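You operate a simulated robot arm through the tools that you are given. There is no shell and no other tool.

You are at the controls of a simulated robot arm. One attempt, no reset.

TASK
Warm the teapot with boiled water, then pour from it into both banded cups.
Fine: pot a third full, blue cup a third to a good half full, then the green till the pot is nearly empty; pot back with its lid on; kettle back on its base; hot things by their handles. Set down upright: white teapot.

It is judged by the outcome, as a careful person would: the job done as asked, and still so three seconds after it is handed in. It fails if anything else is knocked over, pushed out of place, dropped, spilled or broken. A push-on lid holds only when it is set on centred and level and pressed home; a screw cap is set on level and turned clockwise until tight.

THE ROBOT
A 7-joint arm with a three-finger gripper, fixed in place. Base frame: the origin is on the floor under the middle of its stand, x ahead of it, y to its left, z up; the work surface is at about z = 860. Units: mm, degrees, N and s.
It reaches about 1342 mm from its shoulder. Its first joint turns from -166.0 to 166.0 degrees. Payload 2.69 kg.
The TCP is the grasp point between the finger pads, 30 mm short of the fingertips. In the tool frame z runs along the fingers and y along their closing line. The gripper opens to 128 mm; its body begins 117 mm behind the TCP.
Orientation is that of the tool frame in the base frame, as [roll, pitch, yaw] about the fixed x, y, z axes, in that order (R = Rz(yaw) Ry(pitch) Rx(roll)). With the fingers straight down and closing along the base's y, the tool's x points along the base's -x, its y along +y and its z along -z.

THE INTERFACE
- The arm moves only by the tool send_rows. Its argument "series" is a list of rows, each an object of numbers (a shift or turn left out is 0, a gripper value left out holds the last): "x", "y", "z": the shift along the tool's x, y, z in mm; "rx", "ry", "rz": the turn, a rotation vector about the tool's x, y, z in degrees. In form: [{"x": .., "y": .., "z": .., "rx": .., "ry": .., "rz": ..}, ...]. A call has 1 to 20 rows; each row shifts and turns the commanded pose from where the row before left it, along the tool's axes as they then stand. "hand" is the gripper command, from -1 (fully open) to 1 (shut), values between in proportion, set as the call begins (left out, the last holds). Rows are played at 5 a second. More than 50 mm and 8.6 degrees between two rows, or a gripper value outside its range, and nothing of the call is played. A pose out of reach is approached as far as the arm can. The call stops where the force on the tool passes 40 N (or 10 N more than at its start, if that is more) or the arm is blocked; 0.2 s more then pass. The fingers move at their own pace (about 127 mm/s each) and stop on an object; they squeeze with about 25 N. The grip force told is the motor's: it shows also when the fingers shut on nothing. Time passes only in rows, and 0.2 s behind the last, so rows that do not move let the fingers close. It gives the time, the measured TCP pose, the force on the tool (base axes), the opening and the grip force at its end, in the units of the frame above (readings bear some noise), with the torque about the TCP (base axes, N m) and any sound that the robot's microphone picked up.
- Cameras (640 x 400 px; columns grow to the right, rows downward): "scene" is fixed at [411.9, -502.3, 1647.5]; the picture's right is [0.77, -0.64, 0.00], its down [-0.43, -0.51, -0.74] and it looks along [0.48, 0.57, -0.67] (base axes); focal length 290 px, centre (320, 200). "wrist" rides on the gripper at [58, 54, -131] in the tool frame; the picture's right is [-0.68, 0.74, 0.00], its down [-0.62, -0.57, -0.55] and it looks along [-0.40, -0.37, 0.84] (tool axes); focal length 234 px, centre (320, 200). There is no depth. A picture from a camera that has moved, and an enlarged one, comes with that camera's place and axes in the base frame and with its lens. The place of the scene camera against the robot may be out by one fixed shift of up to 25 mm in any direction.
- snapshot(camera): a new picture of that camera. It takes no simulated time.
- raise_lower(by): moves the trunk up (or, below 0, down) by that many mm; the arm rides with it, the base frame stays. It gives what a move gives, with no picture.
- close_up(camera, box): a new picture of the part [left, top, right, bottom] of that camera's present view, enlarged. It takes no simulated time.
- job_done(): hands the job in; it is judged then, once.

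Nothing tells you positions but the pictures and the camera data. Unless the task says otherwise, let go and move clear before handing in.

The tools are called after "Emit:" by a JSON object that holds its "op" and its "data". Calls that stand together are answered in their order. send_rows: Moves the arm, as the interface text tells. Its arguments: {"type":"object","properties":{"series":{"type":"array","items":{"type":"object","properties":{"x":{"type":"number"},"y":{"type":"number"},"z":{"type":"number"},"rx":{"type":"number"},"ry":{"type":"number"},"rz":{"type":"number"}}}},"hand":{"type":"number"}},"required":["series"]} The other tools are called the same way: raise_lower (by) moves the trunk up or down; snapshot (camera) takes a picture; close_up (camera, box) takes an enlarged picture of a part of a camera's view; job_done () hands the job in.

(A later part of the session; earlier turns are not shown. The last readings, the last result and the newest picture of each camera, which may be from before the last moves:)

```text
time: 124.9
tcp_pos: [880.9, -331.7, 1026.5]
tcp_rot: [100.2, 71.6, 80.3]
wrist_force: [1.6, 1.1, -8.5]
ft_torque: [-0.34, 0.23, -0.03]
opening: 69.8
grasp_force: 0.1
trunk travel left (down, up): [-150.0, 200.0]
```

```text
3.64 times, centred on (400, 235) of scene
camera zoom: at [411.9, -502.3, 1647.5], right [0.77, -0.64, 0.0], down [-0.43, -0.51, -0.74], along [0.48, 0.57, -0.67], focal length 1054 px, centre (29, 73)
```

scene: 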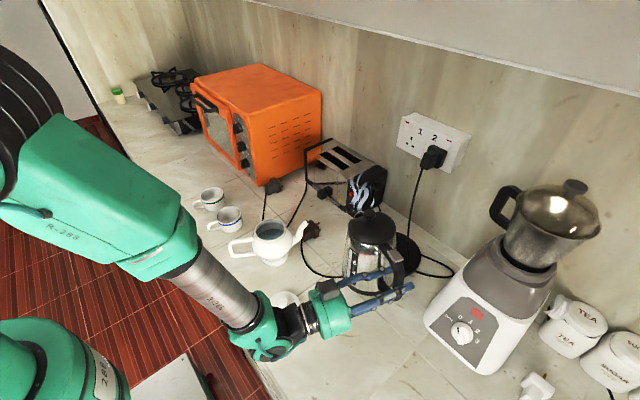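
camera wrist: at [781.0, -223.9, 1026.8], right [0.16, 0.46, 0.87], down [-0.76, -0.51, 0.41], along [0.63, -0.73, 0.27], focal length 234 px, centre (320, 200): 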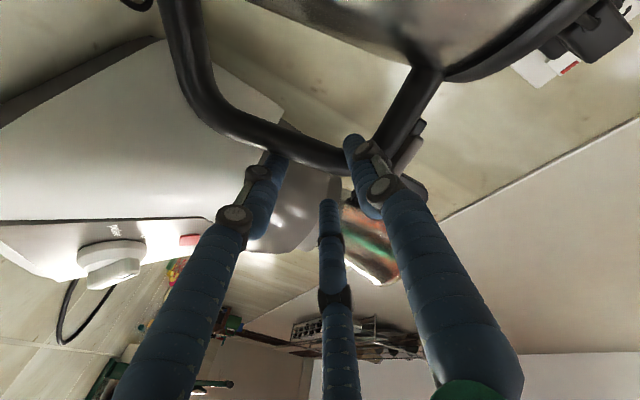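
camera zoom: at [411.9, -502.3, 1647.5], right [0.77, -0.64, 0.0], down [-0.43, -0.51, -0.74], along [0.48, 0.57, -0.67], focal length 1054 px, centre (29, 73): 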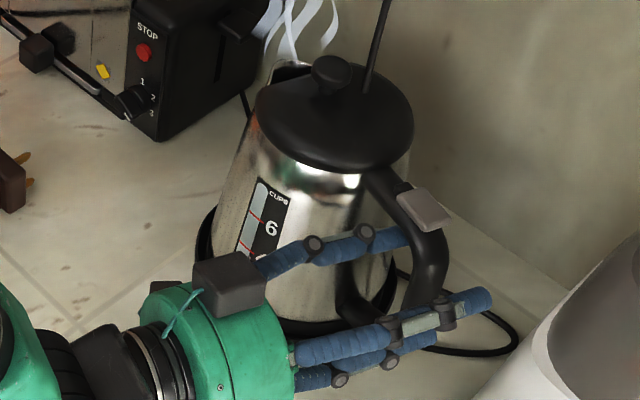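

Emit:
{"op": "send_rows", "data": {"series": [{"x": 4.75, "y": -1.55, "z": 0.28}, {"x": 4.75, "y": -1.55, "z": 0.28}, {}]}}

Emit:
{"op": "close_up", "data": {"camera": "scene", "box": [350, 180, 450, 290]}}

Emit:
{"op": "close_up", "data": {"camera": "wrist", "box": [180, 30, 460, 220]}}

```text
time: 125.7
tcp_pos: [883.3, -333.1, 1017.9]
tcp_rot: [99.7, 71.7, 79.9]
wrist_force: [-0.4, -0.8, -0.4]
ft_torque: [0.01, 0.02, 0.03]
opening: 70.4
grasp_force: 0.1
trunk travel left (down, up): [-150.0, 200.0]
```

```text
3.64 times, centred on (400, 235) of scene
camera zoom: at [411.9, -502.3, 1647.5], right [0.77, -0.64, 0.0], down [-0.43, -0.51, -0.74], along [0.48, 0.57, -0.67], focal length 1054 px, centre (29, 73)
```

zoom: 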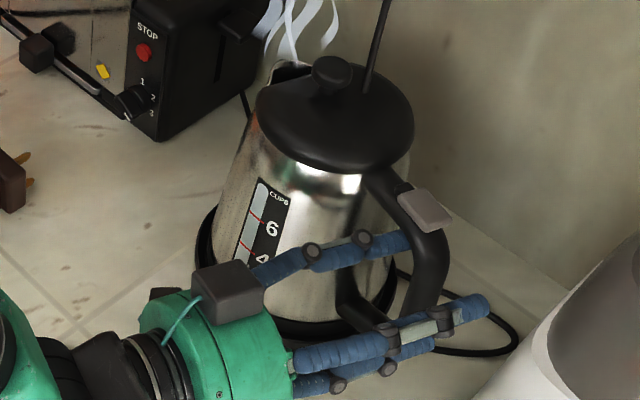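

```text
2.11 times, centred on (320, 125) of wrist
camera zoom: at [778.1, -222.0, 986.5], right [0.21, 0.45, 0.87], down [-0.74, -0.51, 0.44], along [0.64, -0.73, 0.22], focal length 493 px, centre (320, 358)
```

zoom: 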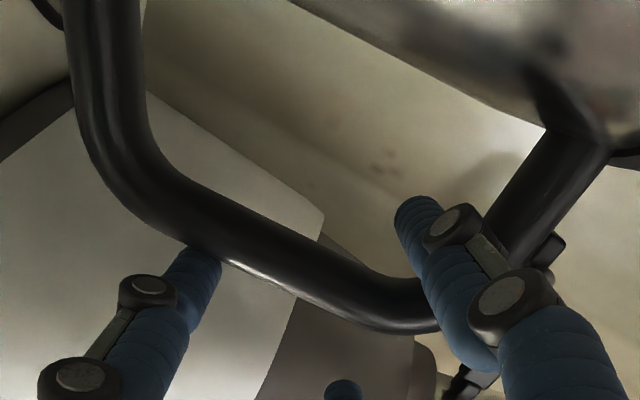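

The kettle stands freely on its base. I'll lower the hand a bit more and open wider to clear the loop, then check clearances before backing out.

Emit:
{"op": "send_rows", "data": {"series": [{"x": 4.75, "y": -1.55, "z": 0.28}, {"x": 4.75, "y": -1.55, "z": 0.28}, {}]}}

Emit:
{"op": "send_rows", "data": {"series": [{}, {}], "hand": -0.3}}

Emit:
{"op": "close_up", "data": {"camera": "wrist", "box": [180, 30, 460, 220]}}

```text
time: 126.5
tcp_pos: [881.5, -333.6, 1008.2]
tcp_rot: [99.7, 71.6, 79.9]
wrist_force: [0.1, 0.0, 0.0]
ft_torque: [0.01, -0.02, -0.03]
opening: 70.4
grasp_force: 0.1
trunk travel left (down, up): [-150.0, 200.0]
```

```text
time: 127.1
tcp_pos: [881.3, -332.5, 1008.5]
tcp_rot: [99.8, 71.6, 80.0]
wrist_force: [0.5, -0.5, 1.0]
ft_torque: [-0.02, 0.0, 0.03]
opening: 83.1
grasp_force: 0.1
trunk travel left (down, up): [-150.0, 200.0]
```

```text
2.11 times, centred on (320, 125) of wrist
camera zoom: at [778.1, -222.4, 976.8], right [0.21, 0.45, 0.87], down [-0.74, -0.51, 0.44], along [0.64, -0.73, 0.22], focal length 493 px, centre (320, 358)
```

zoom: 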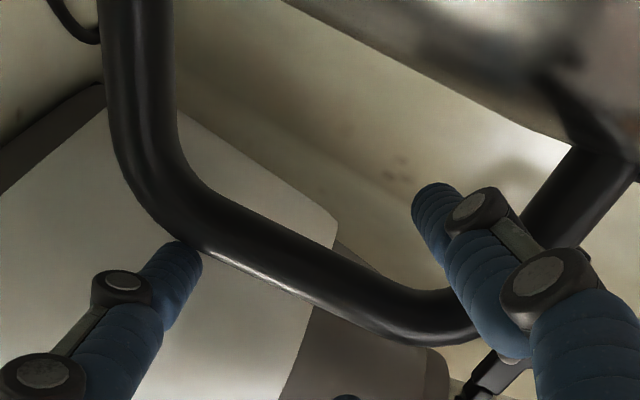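

Emit:
{"op": "send_rows", "data": {"series": [{"x": -0.9, "y": -2.8}, {"z": -12}, {"z": -12}, {"z": -12}, {}]}}

Emit:
{"op": "snapshot", "data": {"camera": "wrist"}}

Emit:
{"op": "close_up", "data": {"camera": "scene", "box": [350, 180, 450, 290]}}

```text
time: 128.3
tcp_pos: [845.8, -322.6, 1007.9]
tcp_rot: [99.7, 71.7, 79.9]
wrist_force: [-1.4, 0.7, 0.4]
ft_torque: [0.02, 0.0, -0.02]
opening: 83.1
grasp_force: 0.1
trunk travel left (down, up): [-150.0, 200.0]
```

```text
taken
camera wrist: at [742.9, -213.0, 976.6], right [0.21, 0.45, 0.87], down [-0.74, -0.51, 0.44], along [0.64, -0.73, 0.22], focal length 234 px, centre (320, 200)
```

wrist: 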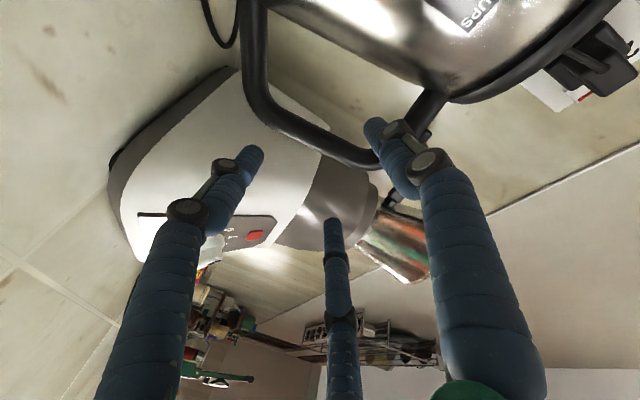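

```text
3.64 times, centred on (400, 235) of scene
camera zoom: at [411.9, -502.3, 1647.5], right [0.77, -0.64, 0.0], down [-0.43, -0.51, -0.74], along [0.48, 0.57, -0.67], focal length 1054 px, centre (29, 73)
```

zoom: 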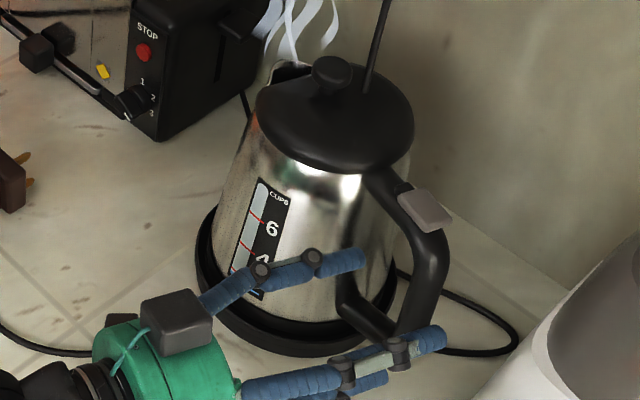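

The thumb is out of the loop. Backing off further and checking the kettle's seat.

Emit:
{"op": "send_rows", "data": {"series": [{"z": -20}, {"z": -30}, {"z": -40}, {"z": -40}, {}], "hand": -0.6}}

Emit:
{"op": "close_up", "data": {"camera": "scene", "box": [345, 180, 455, 290]}}

Emit:
{"op": "snapshot", "data": {"camera": "scene"}}

```text
time: 129.5
tcp_pos: [724.5, -279.6, 1018.0]
tcp_rot: [99.7, 71.5, 79.7]
wrist_force: [-0.7, -0.4, 0.4]
ft_torque: [-0.01, 0.02, 0.01]
opening: 102.4
grasp_force: 0.1
trunk travel left (down, up): [-150.0, 200.0]
```

```text
3.64 times, centred on (400, 235) of scene
camera zoom: at [411.9, -502.3, 1647.5], right [0.77, -0.64, 0.0], down [-0.43, -0.51, -0.74], along [0.48, 0.57, -0.67], focal length 1054 px, centre (29, 73)
```

zoom: 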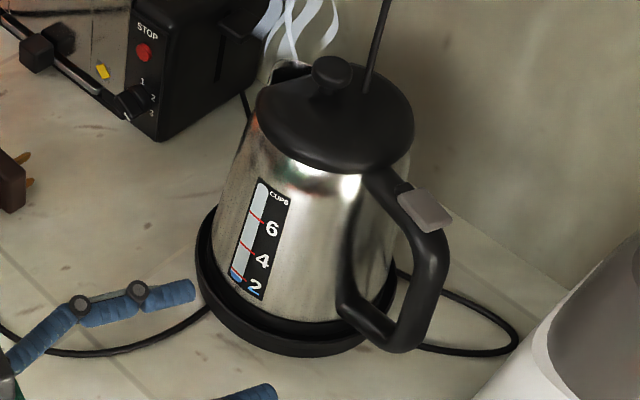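

```text
taken
```

scene: 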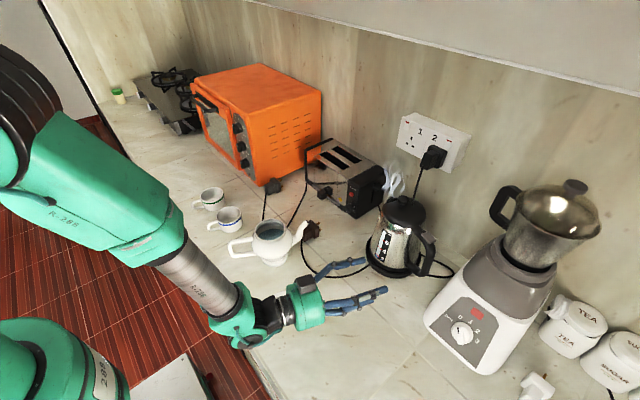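

The kettle is upright on its base and the gauge now reads about 2 cups. I'll raise the arm and turn the hand downward to look into the pot.

Emit:
{"op": "send_rows", "data": {"series": [{"x": -28.5, "y": 9.3, "z": -1.7}, {"x": -28.5, "y": 9.3, "z": -1.7}, {"x": -28.5, "y": 9.3, "z": -1.7}, {"x": -28.5, "y": 9.3, "z": -1.7}, {"x": -28.5, "y": 9.3, "z": -1.7}, {"x": -28.5, "y": 9.3, "z": -1.7}, {"x": -28.5, "y": 9.3, "z": -1.7}, {}], "hand": -1}}

Emit:
{"op": "send_rows", "data": {"series": [{"rz": -6}, {"rz": -6}, {"rz": -6}, {"ry": 6}, {"ry": 6}, {"ry": 6}, {"ry": 6}, {}]}}

```text
time: 131.3
tcp_pos: [721.0, -280.7, 1226.6]
tcp_rot: [99.7, 71.7, 79.9]
wrist_force: [-1.4, -0.1, -0.3]
ft_torque: [-0.03, 0.02, 0.0]
opening: 128.2
grasp_force: 0.1
trunk travel left (down, up): [-150.0, 200.0]
```

```text
time: 133.1
tcp_pos: [723.0, -280.2, 1227.3]
tcp_rot: [179.6, 62.8, 160.3]
wrist_force: [0.7, 0.9, 0.6]
ft_torque: [0.04, 0.03, -0.03]
opening: 128.0
grasp_force: 0.1
trunk travel left (down, up): [-150.0, 200.0]
```

Emit:
{"op": "send_rows", "data": {"series": [{"ry": 7.85}, {"ry": 7.85}, {"ry": 7.85}, {"ry": 7.85}, {"ry": 7.85}, {"ry": 7.85}, {"ry": 7.85}, {"ry": 7.85}, {}]}}

Emit:
{"op": "snapshot", "data": {"camera": "scene"}}

```text
time: 135.1
tcp_pos: [725.9, -278.5, 1230.9]
tcp_rot: [179.6, 10.1, 160.8]
wrist_force: [0.5, 0.1, -1.0]
ft_torque: [0.0, 0.04, -0.01]
opening: 127.9
grasp_force: 0.0
out of reach, approached as far as the arm can: row 2, 3, 4, 5
trunk travel left (down, up): [-150.0, 200.0]
```

```text
taken
```

scene: 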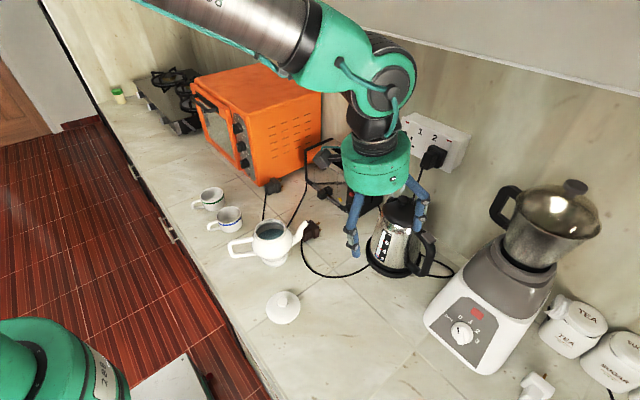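

Emit:
{"op": "send_rows", "data": {"series": [{"ry": 5}, {"ry": 5}, {}]}}

```text
time: 135.9
tcp_pos: [724.8, -278.7, 1232.4]
tcp_rot: [179.7, 0.1, 160.8]
wrist_force: [0.5, -0.1, 0.5]
ft_torque: [0.0, 0.04, 0.01]
opening: 127.9
grasp_force: 0.1
trunk travel left (down, up): [-150.0, 200.0]
```

Emit:
{"op": "send_rows", "data": {"series": [{"x": 27.6, "y": 37.6, "z": 9.7}, {"x": 27.6, "y": 37.6, "z": 9.7}, {"x": 27.6, "y": 37.6, "z": 9.7}, {"x": 27.6, "y": 37.6, "z": 9.7}, {"x": 27.6, "y": 37.6, "z": 9.7}, {"x": 27.6, "y": 37.6, "z": 9.7}, {"x": 27.6, "y": 37.6, "z": 9.7}, {"x": 27.6, "y": 37.6, "z": 9.7}, {"x": 27.6, "y": 37.6, "z": 9.7}, {"x": 27.6, "y": 37.6, "z": 9.7}, {}]}}

Emit:
{"op": "snapshot", "data": {"camera": "wrist"}}

Emit:
{"op": "snapshot", "data": {"camera": "scene"}}

```text
time: 138.3
tcp_pos: [583.8, 167.6, 1141.0]
tcp_rot: [179.5, 0.1, 161.0]
wrist_force: [-0.6, 0.4, 0.1]
ft_torque: [-0.02, -0.01, -0.02]
opening: 128.0
grasp_force: 0.0
trunk travel left (down, up): [-150.0, 200.0]
```

```text
taken
camera wrist: at [544.5, 238.2, 1271.5], right [0.88, 0.47, 0.01], down [0.39, -0.74, 0.55], along [0.26, -0.48, -0.84], focal length 234 px, centre (320, 200)
```

wrist: 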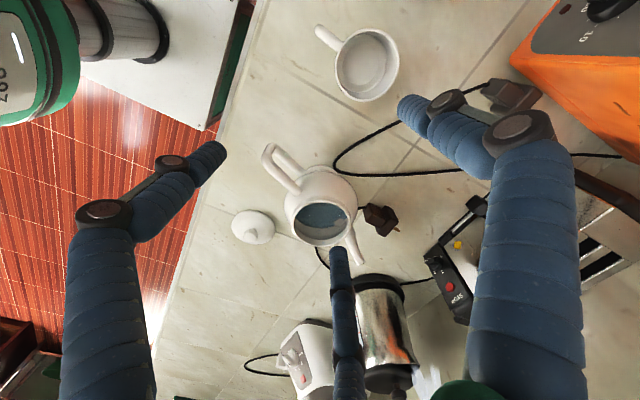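

```text
taken
```

scene: 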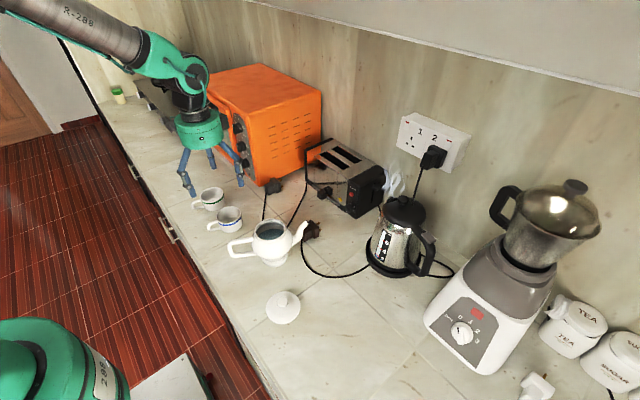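

Emit:
{"op": "close_up", "data": {"camera": "wrist", "box": [250, 120, 390, 260]}}

Emit:
{"op": "close_up", "data": {"camera": "scene", "box": [220, 205, 310, 275]}}

```text
2.86 times, centred on (320, 190) of wrist
camera zoom: at [544.5, 238.2, 1271.5], right [0.88, 0.47, 0.01], down [0.39, -0.74, 0.55], along [0.26, -0.48, -0.84], focal length 669 px, centre (320, 229)
```

zoom: 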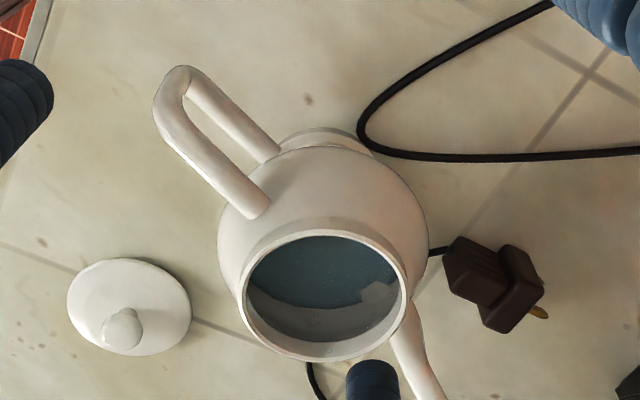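

```text
5.71 times, centred on (265, 240) of scene
camera zoom: at [411.9, -502.3, 1647.5], right [0.77, -0.64, 0.0], down [-0.43, -0.51, -0.74], along [0.48, 0.57, -0.67], focal length 1656 px, centre (634, -29)
```

zoom: 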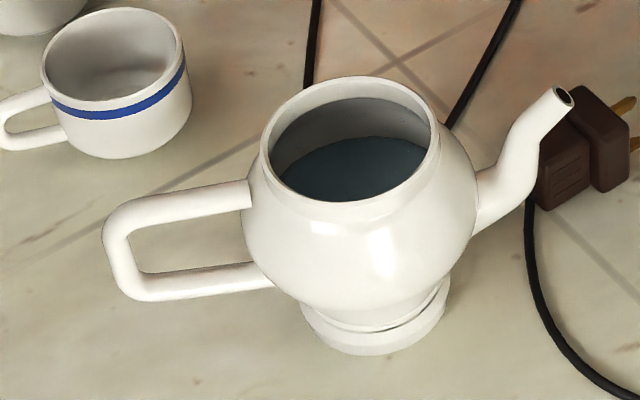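

The pot is about a third full (water level ≈ z 931), seen from both cameras. Next is the pot itself: its handle loop is bar s≈-124, top arm z≈971, lower arm z≈895. I'll test in free air whether the hand can point along the handle toward the pot.

Emit:
{"op": "send_rows", "data": {"series": [{"rz": 2.1}, {"rz": 2.1}, {"rz": 2.1}, {"ry": -6}, {"ry": -6}, {"ry": -6}, {"ry": -6}, {"ry": -6}, {}]}}

Emit:
{"op": "send_rows", "data": {"series": [{"ry": -6}, {"ry": -6}, {"ry": -6}, {}]}}

Emit:
{"op": "snapshot", "data": {"camera": "scene"}}

```text
time: 140.3
tcp_pos: [586.7, 167.3, 1138.0]
tcp_rot: [179.6, 30.1, 154.4]
wrist_force: [-0.5, -0.4, 0.1]
ft_torque: [-0.02, -0.03, 0.04]
opening: 127.7
grasp_force: 0.1
trunk travel left (down, up): [-150.0, 200.0]
```

```text
time: 141.3
tcp_pos: [588.0, 168.2, 1138.5]
tcp_rot: [179.4, 48.0, 154.1]
wrist_force: [0.0, -0.1, 0.0]
ft_torque: [-0.04, 0.0, 0.03]
opening: 127.9
grasp_force: 0.1
trunk travel left (down, up): [-150.0, 200.0]
```

```text
taken
```

scene: 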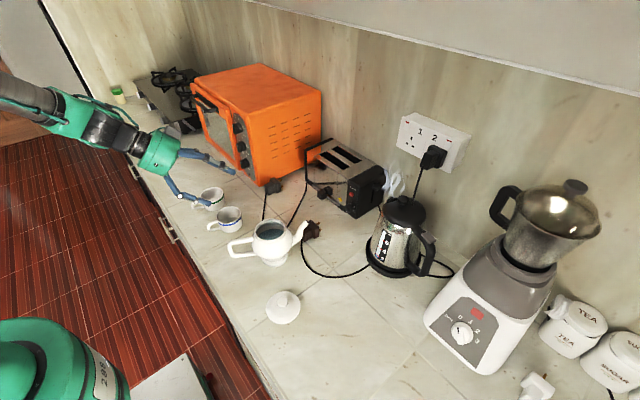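

Emit:
{"op": "send_rows", "data": {"series": [{"ry": -6}, {"ry": -6}, {"ry": -6}, {"ry": -6}, {"ry": -5}, {}]}}

Emit:
{"op": "snapshot", "data": {"camera": "scene"}}

```text
time: 142.7
tcp_pos: [587.5, 167.1, 1137.8]
tcp_rot: [178.2, 77.1, 152.8]
wrist_force: [-0.5, 0.2, 0.0]
ft_torque: [-0.04, -0.02, -0.01]
opening: 128.0
grasp_force: 0.1
trunk travel left (down, up): [-150.0, 200.0]
```

```text
taken
```

scene: 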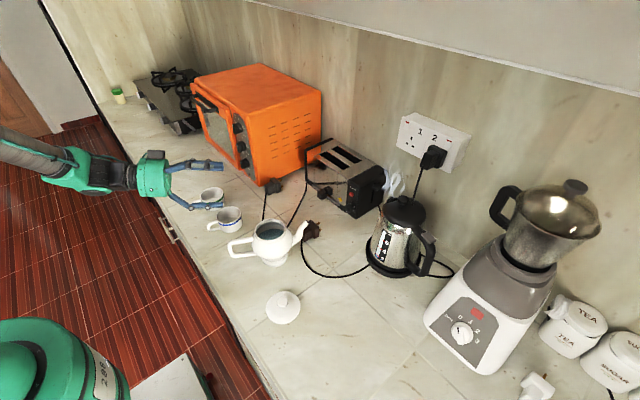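

The hand reaches this direction easily. I'll roll it so the thumb points up (two fingers below) — good for cradling the handle's top arm — in small steps.

Emit:
{"op": "send_rows", "data": {"series": [{"rz": 6}, {"rz": 6}, {"rz": 6}, {"rz": 6}, {"rz": 6}, {}]}}

Emit:
{"op": "send_rows", "data": {"series": [{"rz": 6}, {"rz": 6}, {"rz": 6}, {"rz": 6}, {"rz": 6}, {}]}}

Emit:
{"op": "send_rows", "data": {"series": [{"rz": 6}, {"rz": 6}, {"rz": 6}, {}]}}

Emit:
{"op": "snapshot", "data": {"camera": "scene"}}

Emit:
{"op": "snapshot", "data": {"camera": "wrist"}}

```text
time: 144.1
tcp_pos: [587.5, 166.4, 1137.1]
tcp_rot: [114.4, 57.0, 85.5]
wrist_force: [0.3, 0.4, -0.2]
ft_torque: [0.01, 0.02, 0.01]
opening: 127.8
grasp_force: 0.1
trunk travel left (down, up): [-150.0, 200.0]
```

```text
time: 145.5
tcp_pos: [583.4, 160.9, 1279.7]
tcp_rot: [106.5, 29.7, 73.0]
wrist_force: [-0.5, -0.5, 0.9]
ft_torque: [0.01, 0.0, 0.04]
opening: 127.9
grasp_force: 0.1
out of reach, approached as far as the arm can: row 2, 3, 4, 5
trunk travel left (down, up): [-150.0, 200.0]
```

```text
time: 146.5
tcp_pos: [569.8, 124.2, 1395.3]
tcp_rot: [104.7, 12.3, 68.1]
wrist_force: [-0.5, -0.1, 0.3]
ft_torque: [0.04, -0.01, 0.04]
opening: 128.0
grasp_force: 0.0
out of reach, approached as far as the arm can: row 1, 2, 3
trunk travel left (down, up): [-150.0, 200.0]
```

```text
taken
```

scene: 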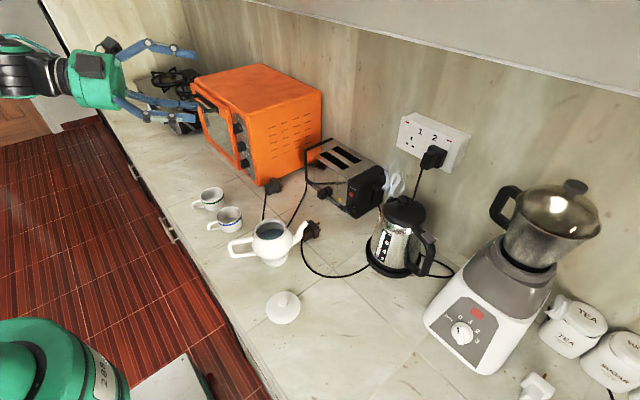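

```text
taken
camera wrist: at [491.4, 236.1, 1464.7], right [-0.02, -0.54, 0.84], down [-0.88, -0.39, -0.27], along [0.47, -0.74, -0.47], focal length 234 px, centre (320, 200)
```

wrist: 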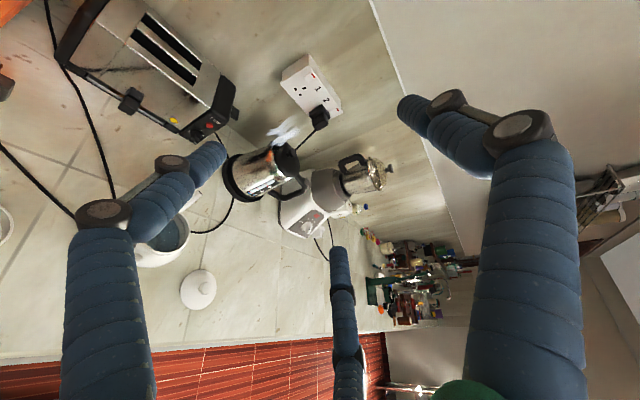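

Thumb-up isn't reachable at low height. I'll roll the other way instead: -30° from natural also puts one finger on top and two below.

Emit:
{"op": "send_rows", "data": {"series": [{"rz": -6}, {"rz": -6}, {"rz": -6}, {"rz": -6}, {"rz": -6}, {"rz": -6}, {"rz": -6}, {}]}}

Emit:
{"op": "send_rows", "data": {"series": [{"rz": -6}, {"rz": -6}, {"rz": -6}, {"rz": -6}, {"rz": -6}, {}]}}

```text
time: 148.3
tcp_pos: [571.7, 125.2, 1393.0]
tcp_rot: [111.1, 51.8, 81.6]
wrist_force: [0.4, 0.6, -0.2]
ft_torque: [0.0, -0.01, 0.0]
opening: 128.0
grasp_force: 0.0
trunk travel left (down, up): [-150.0, 200.0]
```

```text
time: 149.7
tcp_pos: [569.5, 124.4, 1394.0]
tcp_rot: [154.4, 75.7, 128.2]
wrist_force: [1.0, 0.2, -0.1]
ft_torque: [-0.02, -0.01, -0.02]
opening: 127.6
grasp_force: 0.1
trunk travel left (down, up): [-150.0, 200.0]
```

Emit:
{"op": "send_rows", "data": {"series": [{"rz": -6}, {"rz": -6}, {"rz": -6}, {"rz": -6}, {"rz": -6}, {"rz": -6}, {}]}}

Emit:
{"op": "snapshot", "data": {"camera": "scene"}}

```text
time: 151.3
tcp_pos: [569.1, 124.8, 1393.1]
tcp_rot: [-114.9, 57.9, -136.8]
wrist_force: [0.0, 1.0, -0.5]
ft_torque: [0.03, -0.01, -0.02]
opening: 127.9
grasp_force: 0.1
trunk travel left (down, up): [-150.0, 200.0]
```

```text
taken
```

scene: 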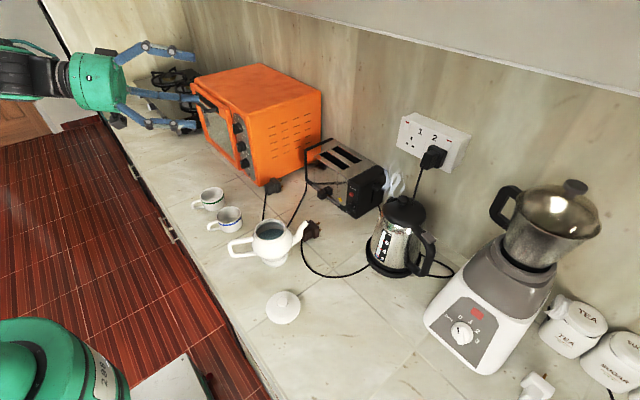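

Roll -30° is reached without trouble. I'll level the hand to about 6° below horizontal and come down above the pot's handle in stages, checking reach.

Emit:
{"op": "send_rows", "data": {"series": [{"rx": 1.7, "ry": -3.0}, {"rx": 1.7, "ry": -3.0}, {}], "hand": -0.25}}

```text
time: 152.1
tcp_pos: [569.5, 125.7, 1393.0]
tcp_rot: [-102.0, 59.8, -125.8]
wrist_force: [0.3, 0.7, -0.2]
ft_torque: [0.01, 0.0, -0.03]
opening: 80.0
grasp_force: 0.0
trunk travel left (down, up): [-150.0, 200.0]
```

Emit:
{"op": "send_rows", "data": {"series": [{"rx": -2.07, "ry": -1.18, "rz": -0.25}, {"x": 37.4, "y": 11.4, "z": 6.7}, {"x": 37.4, "y": 11.4, "z": 6.7}, {"x": 37.4, "y": 11.4, "z": 6.7}, {"x": 37.4, "y": 11.4, "z": 6.7}, {"x": 37.4, "y": 11.4, "z": 6.7}, {}]}}

Emit:
{"op": "snapshot", "data": {"camera": "scene"}}

```text
time: 153.7
tcp_pos: [564.4, 81.7, 1198.2]
tcp_rot: [-102.1, 59.8, -123.5]
wrist_force: [-0.8, 0.2, -0.3]
ft_torque: [-0.02, 0.01, -0.03]
opening: 80.1
grasp_force: 0.0
trunk travel left (down, up): [-150.0, 200.0]
```

```text
taken
```

scene: 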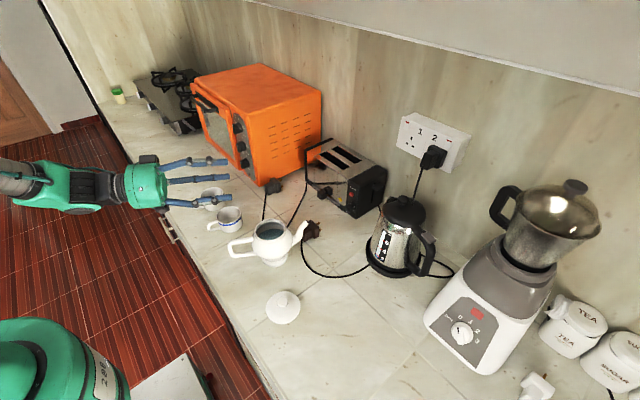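

Emit:
{"op": "send_rows", "data": {"series": [{"x": 26, "y": 14.8, "z": 3.2}, {"x": 26, "y": 14.8, "z": 3.2}, {"x": 26, "y": 14.8, "z": 3.2}, {"x": 26, "y": 14.8, "z": 3.2}, {}]}}

Emit:
{"op": "snapshot", "data": {"camera": "scene"}}

Emit:
{"op": "snapshot", "data": {"camera": "wrist"}}

```text
time: 154.9
tcp_pos: [566.2, 82.8, 1079.2]
tcp_rot: [-102.1, 60.0, -123.4]
wrist_force: [0.6, 0.0, -0.3]
ft_torque: [-0.05, -0.03, -0.01]
opening: 80.2
grasp_force: 0.0
trunk travel left (down, up): [-150.0, 200.0]
```

```text
taken
```

scene: 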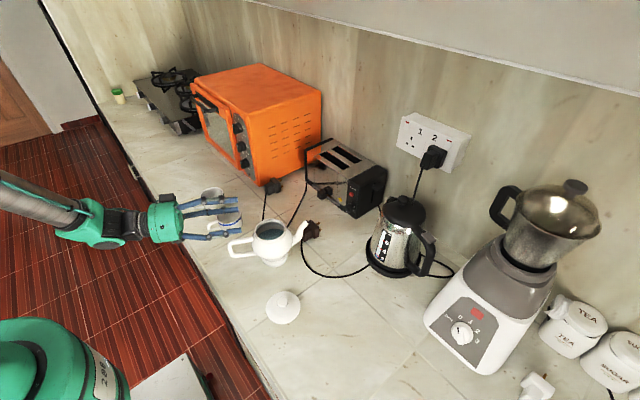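

```text
taken
camera wrist: at [444.4, 153.7, 1015.5], right [0.4, 0.89, 0.22], down [-0.5, 0.01, 0.87], along [0.77, -0.46, 0.44], focal length 234 px, centre (320, 200)
```

wrist: 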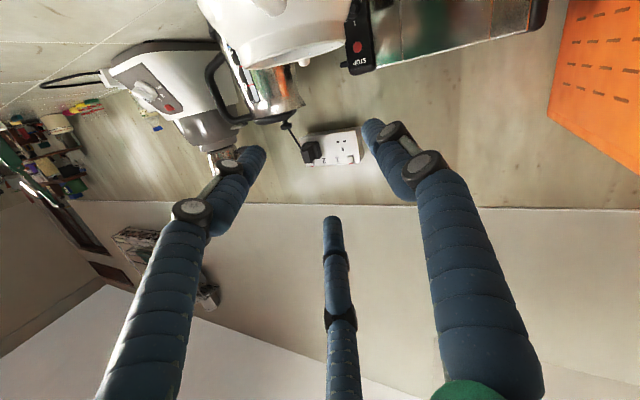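

Emit:
{"op": "send_rows", "data": {"series": [{"x": 15, "y": 8.5, "z": 1.8}, {"x": 15, "y": 8.5, "z": 1.8}, {"x": 13, "y": 7.4, "z": 1.6}, {}]}}

Emit:
{"op": "close_up", "data": {"camera": "scene", "box": [180, 190, 320, 280]}}

Emit:
{"op": "snapshot", "data": {"camera": "wrist"}}

```text
time: 155.9
tcp_pos: [564.3, 81.8, 1029.7]
tcp_rot: [-102.1, 59.8, -123.6]
wrist_force: [-0.4, -0.5, 0.3]
ft_torque: [-0.02, 0.02, -0.01]
opening: 80.1
grasp_force: 0.1
trunk travel left (down, up): [-150.0, 200.0]
```

```text
4.44 times, centred on (250, 235) of scene
camera zoom: at [411.9, -502.3, 1647.5], right [0.77, -0.64, 0.0], down [-0.43, -0.51, -0.74], along [0.48, 0.57, -0.67], focal length 1288 px, centre (631, 44)
```

zoom: 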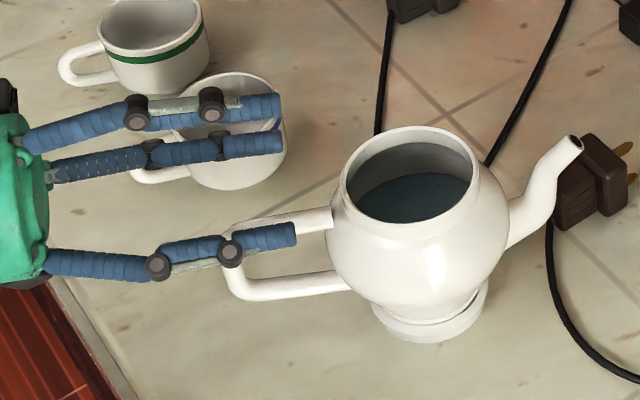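

```text
taken
camera wrist: at [443.2, 151.3, 966.7], right [0.4, 0.89, 0.22], down [-0.5, 0.01, 0.87], along [0.77, -0.46, 0.44], focal length 234 px, centre (320, 200)
```

wrist: 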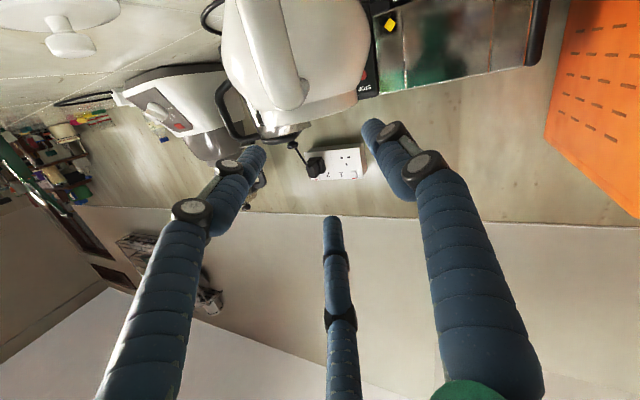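

Emit:
{"op": "close_up", "data": {"camera": "wrist", "box": [200, 0, 400, 140]}}

```text
2.86 times, centred on (300, 70) of wrist
camera zoom: at [443.2, 151.3, 966.7], right [0.4, 0.89, 0.22], down [-0.5, 0.01, 0.87], along [0.77, -0.46, 0.44], focal length 669 px, centre (377, 571)
```

zoom: 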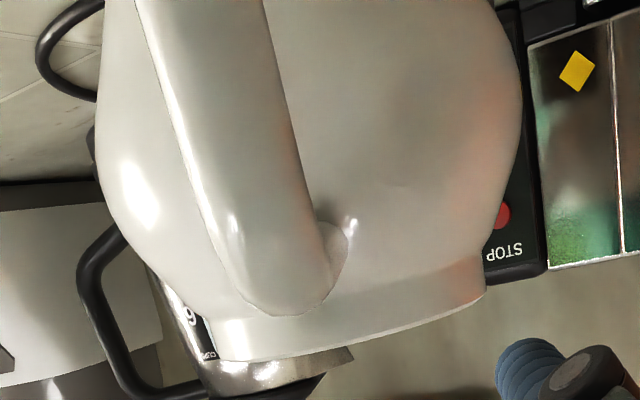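

The handle lies ~4–5 mm to the right of the hand's axis. I'll correct that, trim the yaw, and descend part way.

Emit:
{"op": "send_rows", "data": {"series": [{"rx": 2.07, "ry": 1.18, "rz": 0.25, "x": 2.2, "y": -3.9}, {"x": 12.1, "y": 6.9, "z": 1.5}, {"x": 12.1, "y": 6.9, "z": 1.5}, {"x": 8.6, "y": 4.9, "z": 1.1}, {}]}}

Emit:
{"op": "close_up", "data": {"camera": "scene", "box": [200, 200, 300, 270]}}

Emit:
{"op": "close_up", "data": {"camera": "wrist", "box": [200, 0, 440, 150]}}

```text
time: 157.1
tcp_pos: [563.4, 75.6, 993.0]
tcp_rot: [-102.2, 59.9, -125.7]
wrist_force: [0.2, -0.7, 0.1]
ft_torque: [0.02, 0.02, 0.03]
opening: 80.3
grasp_force: 0.1
trunk travel left (down, up): [-150.0, 200.0]
```

```text
5.71 times, centred on (250, 235) of scene
camera zoom: at [411.9, -502.3, 1647.5], right [0.77, -0.64, 0.0], down [-0.43, -0.51, -0.74], along [0.48, 0.57, -0.67], focal length 1656 px, centre (720, 0)
```

zoom: 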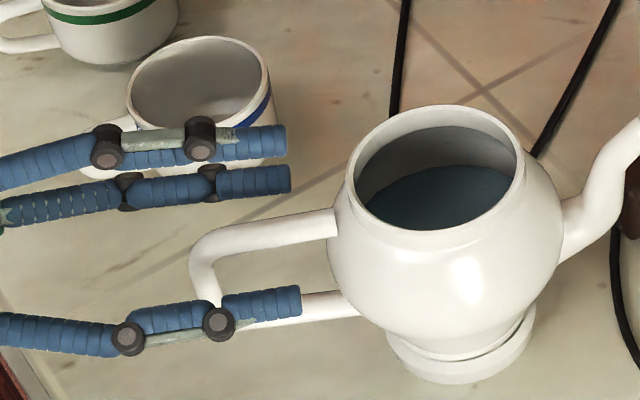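

```text
2.67 times, centred on (320, 75) of wrist
camera zoom: at [445.3, 151.2, 929.8], right [0.44, 0.87, 0.22], down [-0.5, 0.03, 0.87], along [0.75, -0.49, 0.44], focal length 624 px, centre (320, 533)
```

zoom: 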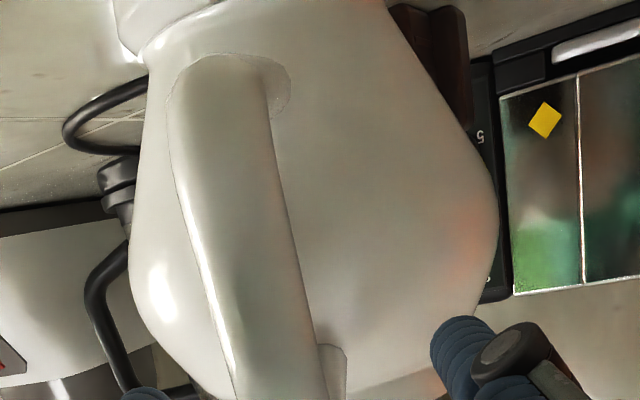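

The bar now shows ~6 mm left of the hand's axis, so I'll shift back, move 5 mm forward and descend to bring the hand centre onto the top arm.

Emit:
{"op": "send_rows", "data": {"series": [{"x": -3, "y": 5.2, "z": 5}, {"x": 5.2, "y": 2.9, "z": 0.6}, {"x": 5.2, "y": 2.9, "z": 0.6}, {"x": 5.2, "y": 2.9, "z": 0.6}, {}]}}

Emit:
{"op": "close_up", "data": {"camera": "scene", "box": [200, 200, 300, 270]}}

Emit:
{"op": "close_up", "data": {"camera": "wrist", "box": [200, 0, 440, 150]}}

```text
time: 158.3
tcp_pos: [570.2, 78.2, 972.9]
tcp_rot: [-102.2, 59.9, -125.7]
wrist_force: [0.2, 0.6, -0.4]
ft_torque: [0.01, -0.02, 0.01]
opening: 79.9
grasp_force: 0.0
trunk travel left (down, up): [-150.0, 200.0]
```

```text
5.71 times, centred on (250, 235) of scene
camera zoom: at [411.9, -502.3, 1647.5], right [0.77, -0.64, 0.0], down [-0.43, -0.51, -0.74], along [0.48, 0.57, -0.67], focal length 1656 px, centre (720, 0)
```

zoom: 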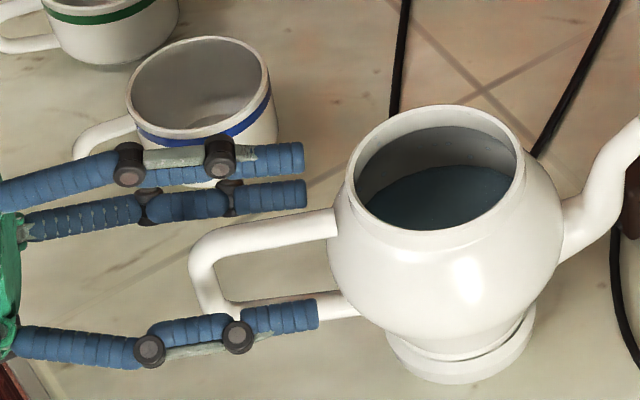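

```text
2.67 times, centred on (320, 75) of wrist
camera zoom: at [452.9, 154.6, 909.4], right [0.44, 0.87, 0.22], down [-0.5, 0.03, 0.87], along [0.75, -0.49, 0.44], focal length 624 px, centre (320, 533)
```

zoom: 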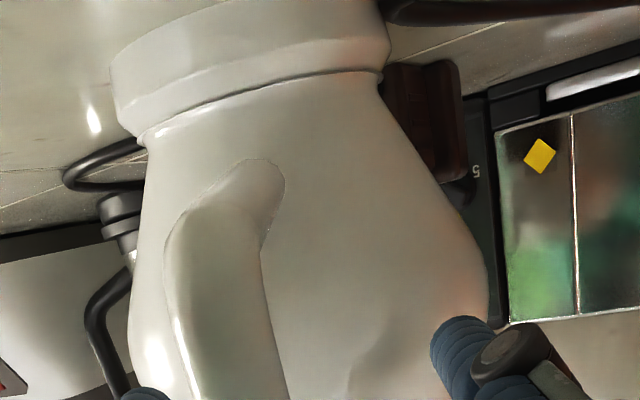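

The hand's centre is on the top arm (height and lateral within ~1 mm). Closing on the handle.

Emit:
{"op": "send_rows", "data": {"series": [{}, {}, {}], "hand": 0.4}}

Emit:
{"op": "send_rows", "data": {"series": [{}, {}, {}], "hand": 1}}

Emit:
{"op": "close_up", "data": {"camera": "scene", "box": [200, 200, 300, 270]}}

Emit:
{"op": "close_up", "data": {"camera": "wrist", "box": [200, 0, 440, 150]}}

```text
time: 159.1
tcp_pos: [571.8, 79.0, 971.8]
tcp_rot: [-102.0, 59.9, -125.8]
wrist_force: [1.2, 0.7, -0.2]
ft_torque: [-0.01, 0.01, 0.0]
opening: 38.3
grasp_force: 0.0
trunk travel left (down, up): [-150.0, 200.0]
```

```text
time: 159.9
tcp_pos: [571.8, 79.1, 972.5]
tcp_rot: [-102.2, 59.9, -125.9]
wrist_force: [0.9, 1.7, 0.3]
ft_torque: [0.13, 0.11, 0.3]
opening: 20.8
grasp_force: 25.2
trunk travel left (down, up): [-150.0, 200.0]
```

```text
5.71 times, centred on (250, 235) of scene
camera zoom: at [411.9, -502.3, 1647.5], right [0.77, -0.64, 0.0], down [-0.43, -0.51, -0.74], along [0.48, 0.57, -0.67], focal length 1656 px, centre (720, 0)
```

zoom: 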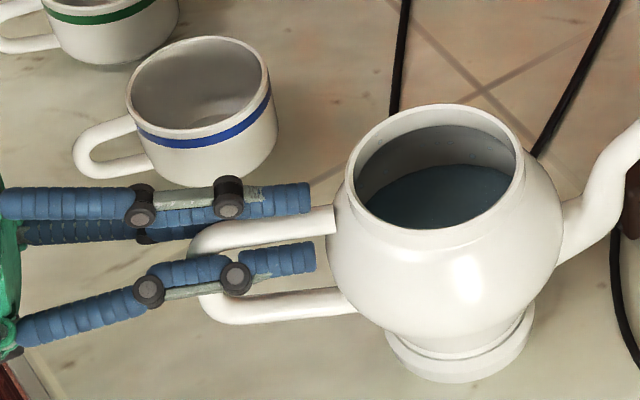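

```text
2.67 times, centred on (320, 75) of wrist
camera zoom: at [452.8, 154.6, 909.1], right [0.44, 0.87, 0.22], down [-0.5, 0.03, 0.87], along [0.75, -0.49, 0.44], focal length 624 px, centre (320, 533)
```

zoom: 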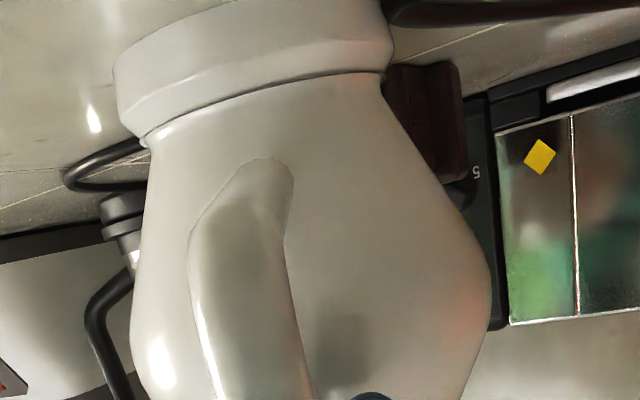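

The three fingers closed coaxially on the top arm (opening 20.8 mm) with almost no side load. Testing a 12 mm lift.

Emit:
{"op": "send_rows", "data": {"series": [{"x": -2.6, "y": -1.47, "z": -0.32}, {"x": -2.6, "y": -1.47, "z": -0.32}, {"x": -2.6, "y": -1.47, "z": -0.32}, {"x": -2.6, "y": -1.47, "z": -0.32}, {}, {}]}}

Emit:
{"op": "close_up", "data": {"camera": "scene", "box": [200, 200, 300, 270]}}

```text
time: 161.3
tcp_pos: [570.8, 79.5, 983.5]
tcp_rot: [-102.1, 59.7, -126.0]
wrist_force: [-0.6, 0.2, -8.4]
ft_torque: [0.43, 0.8, -0.03]
opening: 21.1
grasp_force: 24.4
trunk travel left (down, up): [-150.0, 200.0]
```

```text
5.71 times, centred on (250, 235) of scene
camera zoom: at [411.9, -502.3, 1647.5], right [0.77, -0.64, 0.0], down [-0.43, -0.51, -0.74], along [0.48, 0.57, -0.67], focal length 1656 px, centre (720, 0)
```

zoom: 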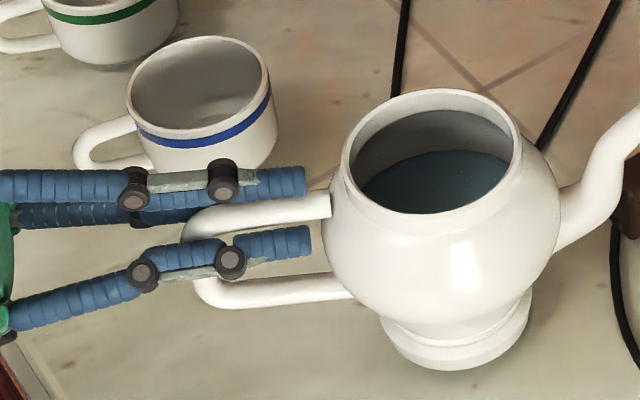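

The pot lifts level and firmly held (≈8.4 N). Raising it to travel height.

Emit:
{"op": "send_rows", "data": {"series": [{"x": -6.5, "y": -3.7, "z": -0.8}, {"x": -13, "y": -7.35, "z": -1.6}, {"x": -13, "y": -7.35, "z": -1.6}, {"x": -13, "y": -7.35, "z": -1.6}, {"x": -13, "y": -7.35, "z": -1.6}, {"x": -13, "y": -7.35, "z": -1.6}, {"x": -13, "y": -7.35, "z": -1.6}, {"x": -13, "y": -7.35, "z": -1.6}, {"x": -6.5, "y": -3.7, "z": -0.8}, {}]}}

Emit:
{"op": "close_up", "data": {"camera": "scene", "box": [180, 160, 320, 270]}}

```text
time: 163.5
tcp_pos: [572.3, 80.5, 1106.6]
tcp_rot: [-102.2, 59.8, -125.9]
wrist_force: [0.0, 0.5, -9.8]
ft_torque: [0.37, 0.8, -0.01]
opening: 21.0
grasp_force: 25.2
trunk travel left (down, up): [-150.0, 200.0]
```

```text
3.64 times, centred on (250, 215) of scene
camera zoom: at [411.9, -502.3, 1647.5], right [0.77, -0.64, 0.0], down [-0.43, -0.51, -0.74], along [0.48, 0.57, -0.67], focal length 1054 px, centre (574, 146)
```

zoom: 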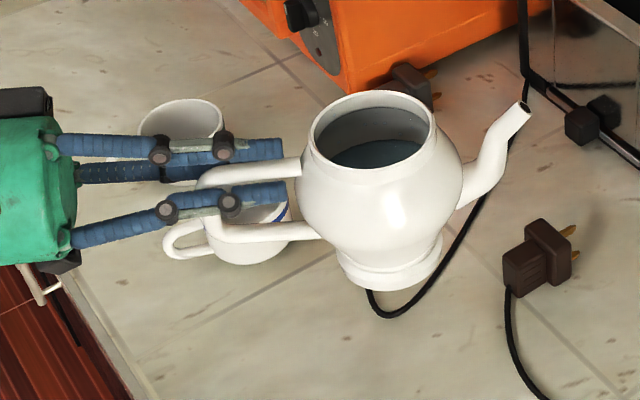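

Emit:
{"op": "send_rows", "data": {"series": [{"x": -2, "y": 5.5, "z": -8.8}, {"x": -4.07, "y": 10.96, "z": -17.6}, {"x": -4.07, "y": 10.96, "z": -17.6}, {"x": -4.07, "y": 10.96, "z": -17.6}, {"x": -4.07, "y": 10.96, "z": -17.6}, {"x": -4.07, "y": 10.96, "z": -17.6}, {"x": -2, "y": 5.5, "z": -8.8}, {}]}}

Emit:
{"op": "snapshot", "data": {"camera": "scene"}}

```text
time: 165.3
tcp_pos: [504.6, 189.0, 1106.8]
tcp_rot: [-102.2, 59.8, -125.8]
wrist_force: [-0.4, 1.1, -9.1]
ft_torque: [0.36, 0.8, 0.0]
opening: 20.6
grasp_force: 24.9
trunk travel left (down, up): [-150.0, 200.0]
```

```text
taken
```

scene: 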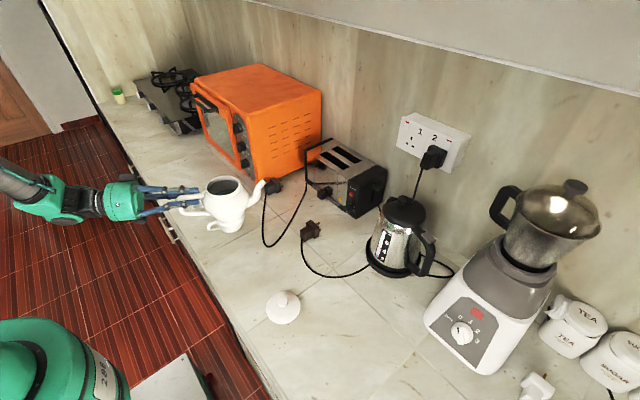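

Emit:
{"op": "send_rows", "data": {"series": [{"x": -2, "y": 5.5, "z": -8.8}, {"x": -4.07, "y": 10.96, "z": -17.6}, {"x": -4.07, "y": 10.96, "z": -17.6}, {"x": -4.07, "y": 10.96, "z": -17.6}, {"x": -4.07, "y": 10.96, "z": -17.6}, {"x": -4.07, "y": 10.96, "z": -17.6}, {"x": -4.07, "y": 10.96, "z": -17.6}, {"x": -2, "y": 5.5, "z": -8.8}, {}]}}

Emit:
{"op": "close_up", "data": {"camera": "scene", "box": [130, 130, 310, 260]}}

Emit:
{"op": "snapshot", "data": {"camera": "wrist"}}

```text
time: 167.3
tcp_pos: [426.7, 314.0, 1107.2]
tcp_rot: [-102.1, 59.8, -125.8]
wrist_force: [-0.8, 0.6, -9.6]
ft_torque: [0.35, 0.78, 0.0]
opening: 20.8
grasp_force: 24.8
trunk travel left (down, up): [-150.0, 200.0]
```

```text
3.08 times, centred on (220, 195) of scene
camera zoom: at [411.9, -502.3, 1647.5], right [0.77, -0.64, 0.0], down [-0.43, -0.51, -0.74], along [0.48, 0.57, -0.67], focal length 892 px, centre (628, 215)
```

zoom: 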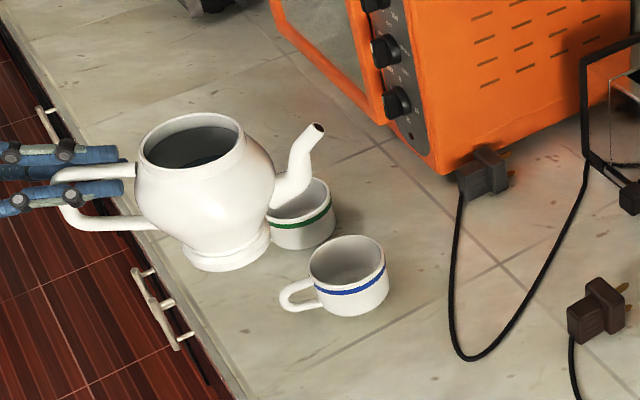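

```text
taken
camera wrist: at [308.2, 389.6, 1042.7], right [0.44, 0.87, 0.22], down [-0.5, 0.03, 0.87], along [0.75, -0.49, 0.44], focal length 234 px, centre (320, 200)
```

wrist: 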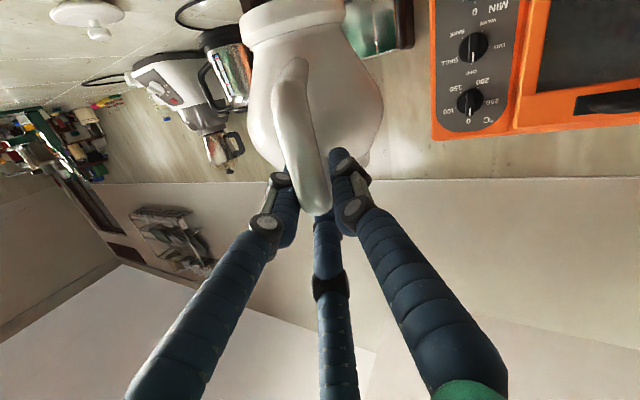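

The spout tip is right where geometry predicts. I'll pre-tilt the pot 20° up here (no flow expected yet), then bring the tip down over the blue cup.

Emit:
{"op": "send_rows", "data": {"series": [{"rx": -1.48, "ry": 2.61}, {"rx": -1.98, "ry": 3.48}, {"rx": -1.98, "ry": 3.48}, {"rx": -1.98, "ry": 3.48}, {"rx": -1.48, "ry": 2.61}, {}]}}

Emit:
{"op": "close_up", "data": {"camera": "scene", "box": [130, 130, 310, 260]}}

```text
time: 168.7
tcp_pos: [427.9, 312.3, 1104.7]
tcp_rot: [-132.2, 52.5, -151.2]
wrist_force: [0.1, -0.3, -9.9]
ft_torque: [0.29, 0.58, 0.02]
opening: 21.0
grasp_force: 25.2
trunk travel left (down, up): [-150.0, 200.0]
```

```text
3.08 times, centred on (220, 195) of scene
camera zoom: at [411.9, -502.3, 1647.5], right [0.77, -0.64, 0.0], down [-0.43, -0.51, -0.74], along [0.48, 0.57, -0.67], focal length 892 px, centre (628, 215)
```

zoom: 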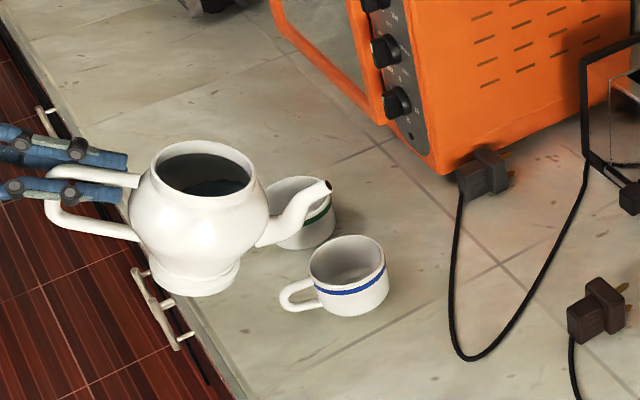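

Emit:
{"op": "send_rows", "data": {"series": [{"x": 7, "y": 7, "z": 2}, {"x": 11, "y": 9.9, "z": 3.2}, {"x": 11, "y": 9.9, "z": 3.2}, {"x": 11, "y": 9.9, "z": 3.2}, {"x": 11, "y": 9.9, "z": 3.2}, {"x": 7, "y": 7, "z": 2}, {}]}}

Emit:
{"op": "close_up", "data": {"camera": "scene", "box": [150, 160, 270, 260]}}

```text
time: 170.3
tcp_pos: [419.7, 337.3, 1028.3]
tcp_rot: [-132.1, 52.5, -151.0]
wrist_force: [0.2, 0.7, -9.4]
ft_torque: [0.27, 0.61, -0.04]
opening: 21.2
grasp_force: 25.2
trunk travel left (down, up): [-150.0, 200.0]
```

```text
4.00 times, centred on (210, 210) of scene
camera zoom: at [411.9, -502.3, 1647.5], right [0.77, -0.64, 0.0], down [-0.43, -0.51, -0.74], along [0.48, 0.57, -0.67], focal length 1159 px, centre (760, 160)
```

zoom: 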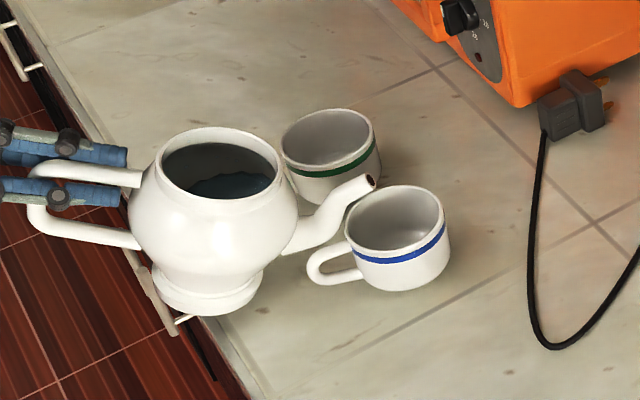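

The tip is over the blue cup, 12 mm behind its centre. Tilting about the tip in small steps now.

Emit:
{"op": "send_rows", "data": {"series": [{"rx": -1.48, "ry": 2.61, "x": -9.1, "y": -5.2, "z": -1.7}, {"rx": -1.48, "ry": 2.61, "x": -9.1, "y": -5.2, "z": -1.7}, {}]}}

Emit:
{"op": "close_up", "data": {"camera": "scene", "box": [170, 170, 250, 230]}}

```text
time: 171.1
tcp_pos: [426.4, 335.1, 1049.7]
tcp_rot: [-139.7, 48.8, -156.8]
wrist_force: [-0.1, 0.0, -9.7]
ft_torque: [0.22, 0.53, 0.02]
opening: 21.0
grasp_force: 25.2
trunk travel left (down, up): [-150.0, 200.0]
```

```text
6.67 times, centred on (210, 200) of scene
camera zoom: at [411.9, -502.3, 1647.5], right [0.77, -0.64, 0.0], down [-0.43, -0.51, -0.74], along [0.48, 0.57, -0.67], focal length 1932 px, centre (1053, 200)
```

zoom: 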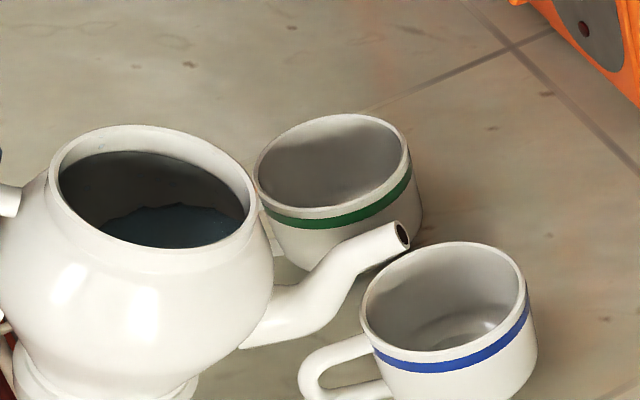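

Emit:
{"op": "send_rows", "data": {"series": [{"rx": -1.48, "ry": 2.61, "x": -9.1, "y": -5.2, "z": -1.7}, {"rx": -1.48, "ry": 2.61, "x": -9.1, "y": -5.2, "z": -1.7}, {}]}}

Emit:
{"op": "close_up", "data": {"camera": "scene", "box": [170, 170, 250, 230]}}

```text
time: 171.9
tcp_pos: [433.3, 331.1, 1067.7]
tcp_rot: [-145.9, 44.6, -161.5]
wrist_force: [0.2, -0.5, -8.7]
ft_torque: [0.23, 0.43, 0.01]
opening: 20.8
grasp_force: 25.2
trunk travel left (down, up): [-150.0, 200.0]
```

```text
6.67 times, centred on (210, 200) of scene
camera zoom: at [411.9, -502.3, 1647.5], right [0.77, -0.64, 0.0], down [-0.43, -0.51, -0.74], along [0.48, 0.57, -0.67], focal length 1932 px, centre (1053, 200)
```

zoom: 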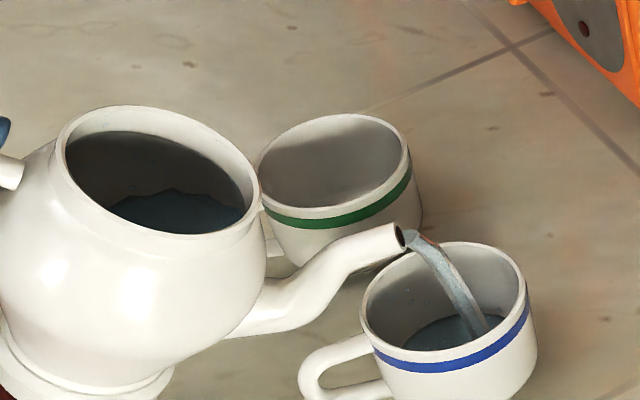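

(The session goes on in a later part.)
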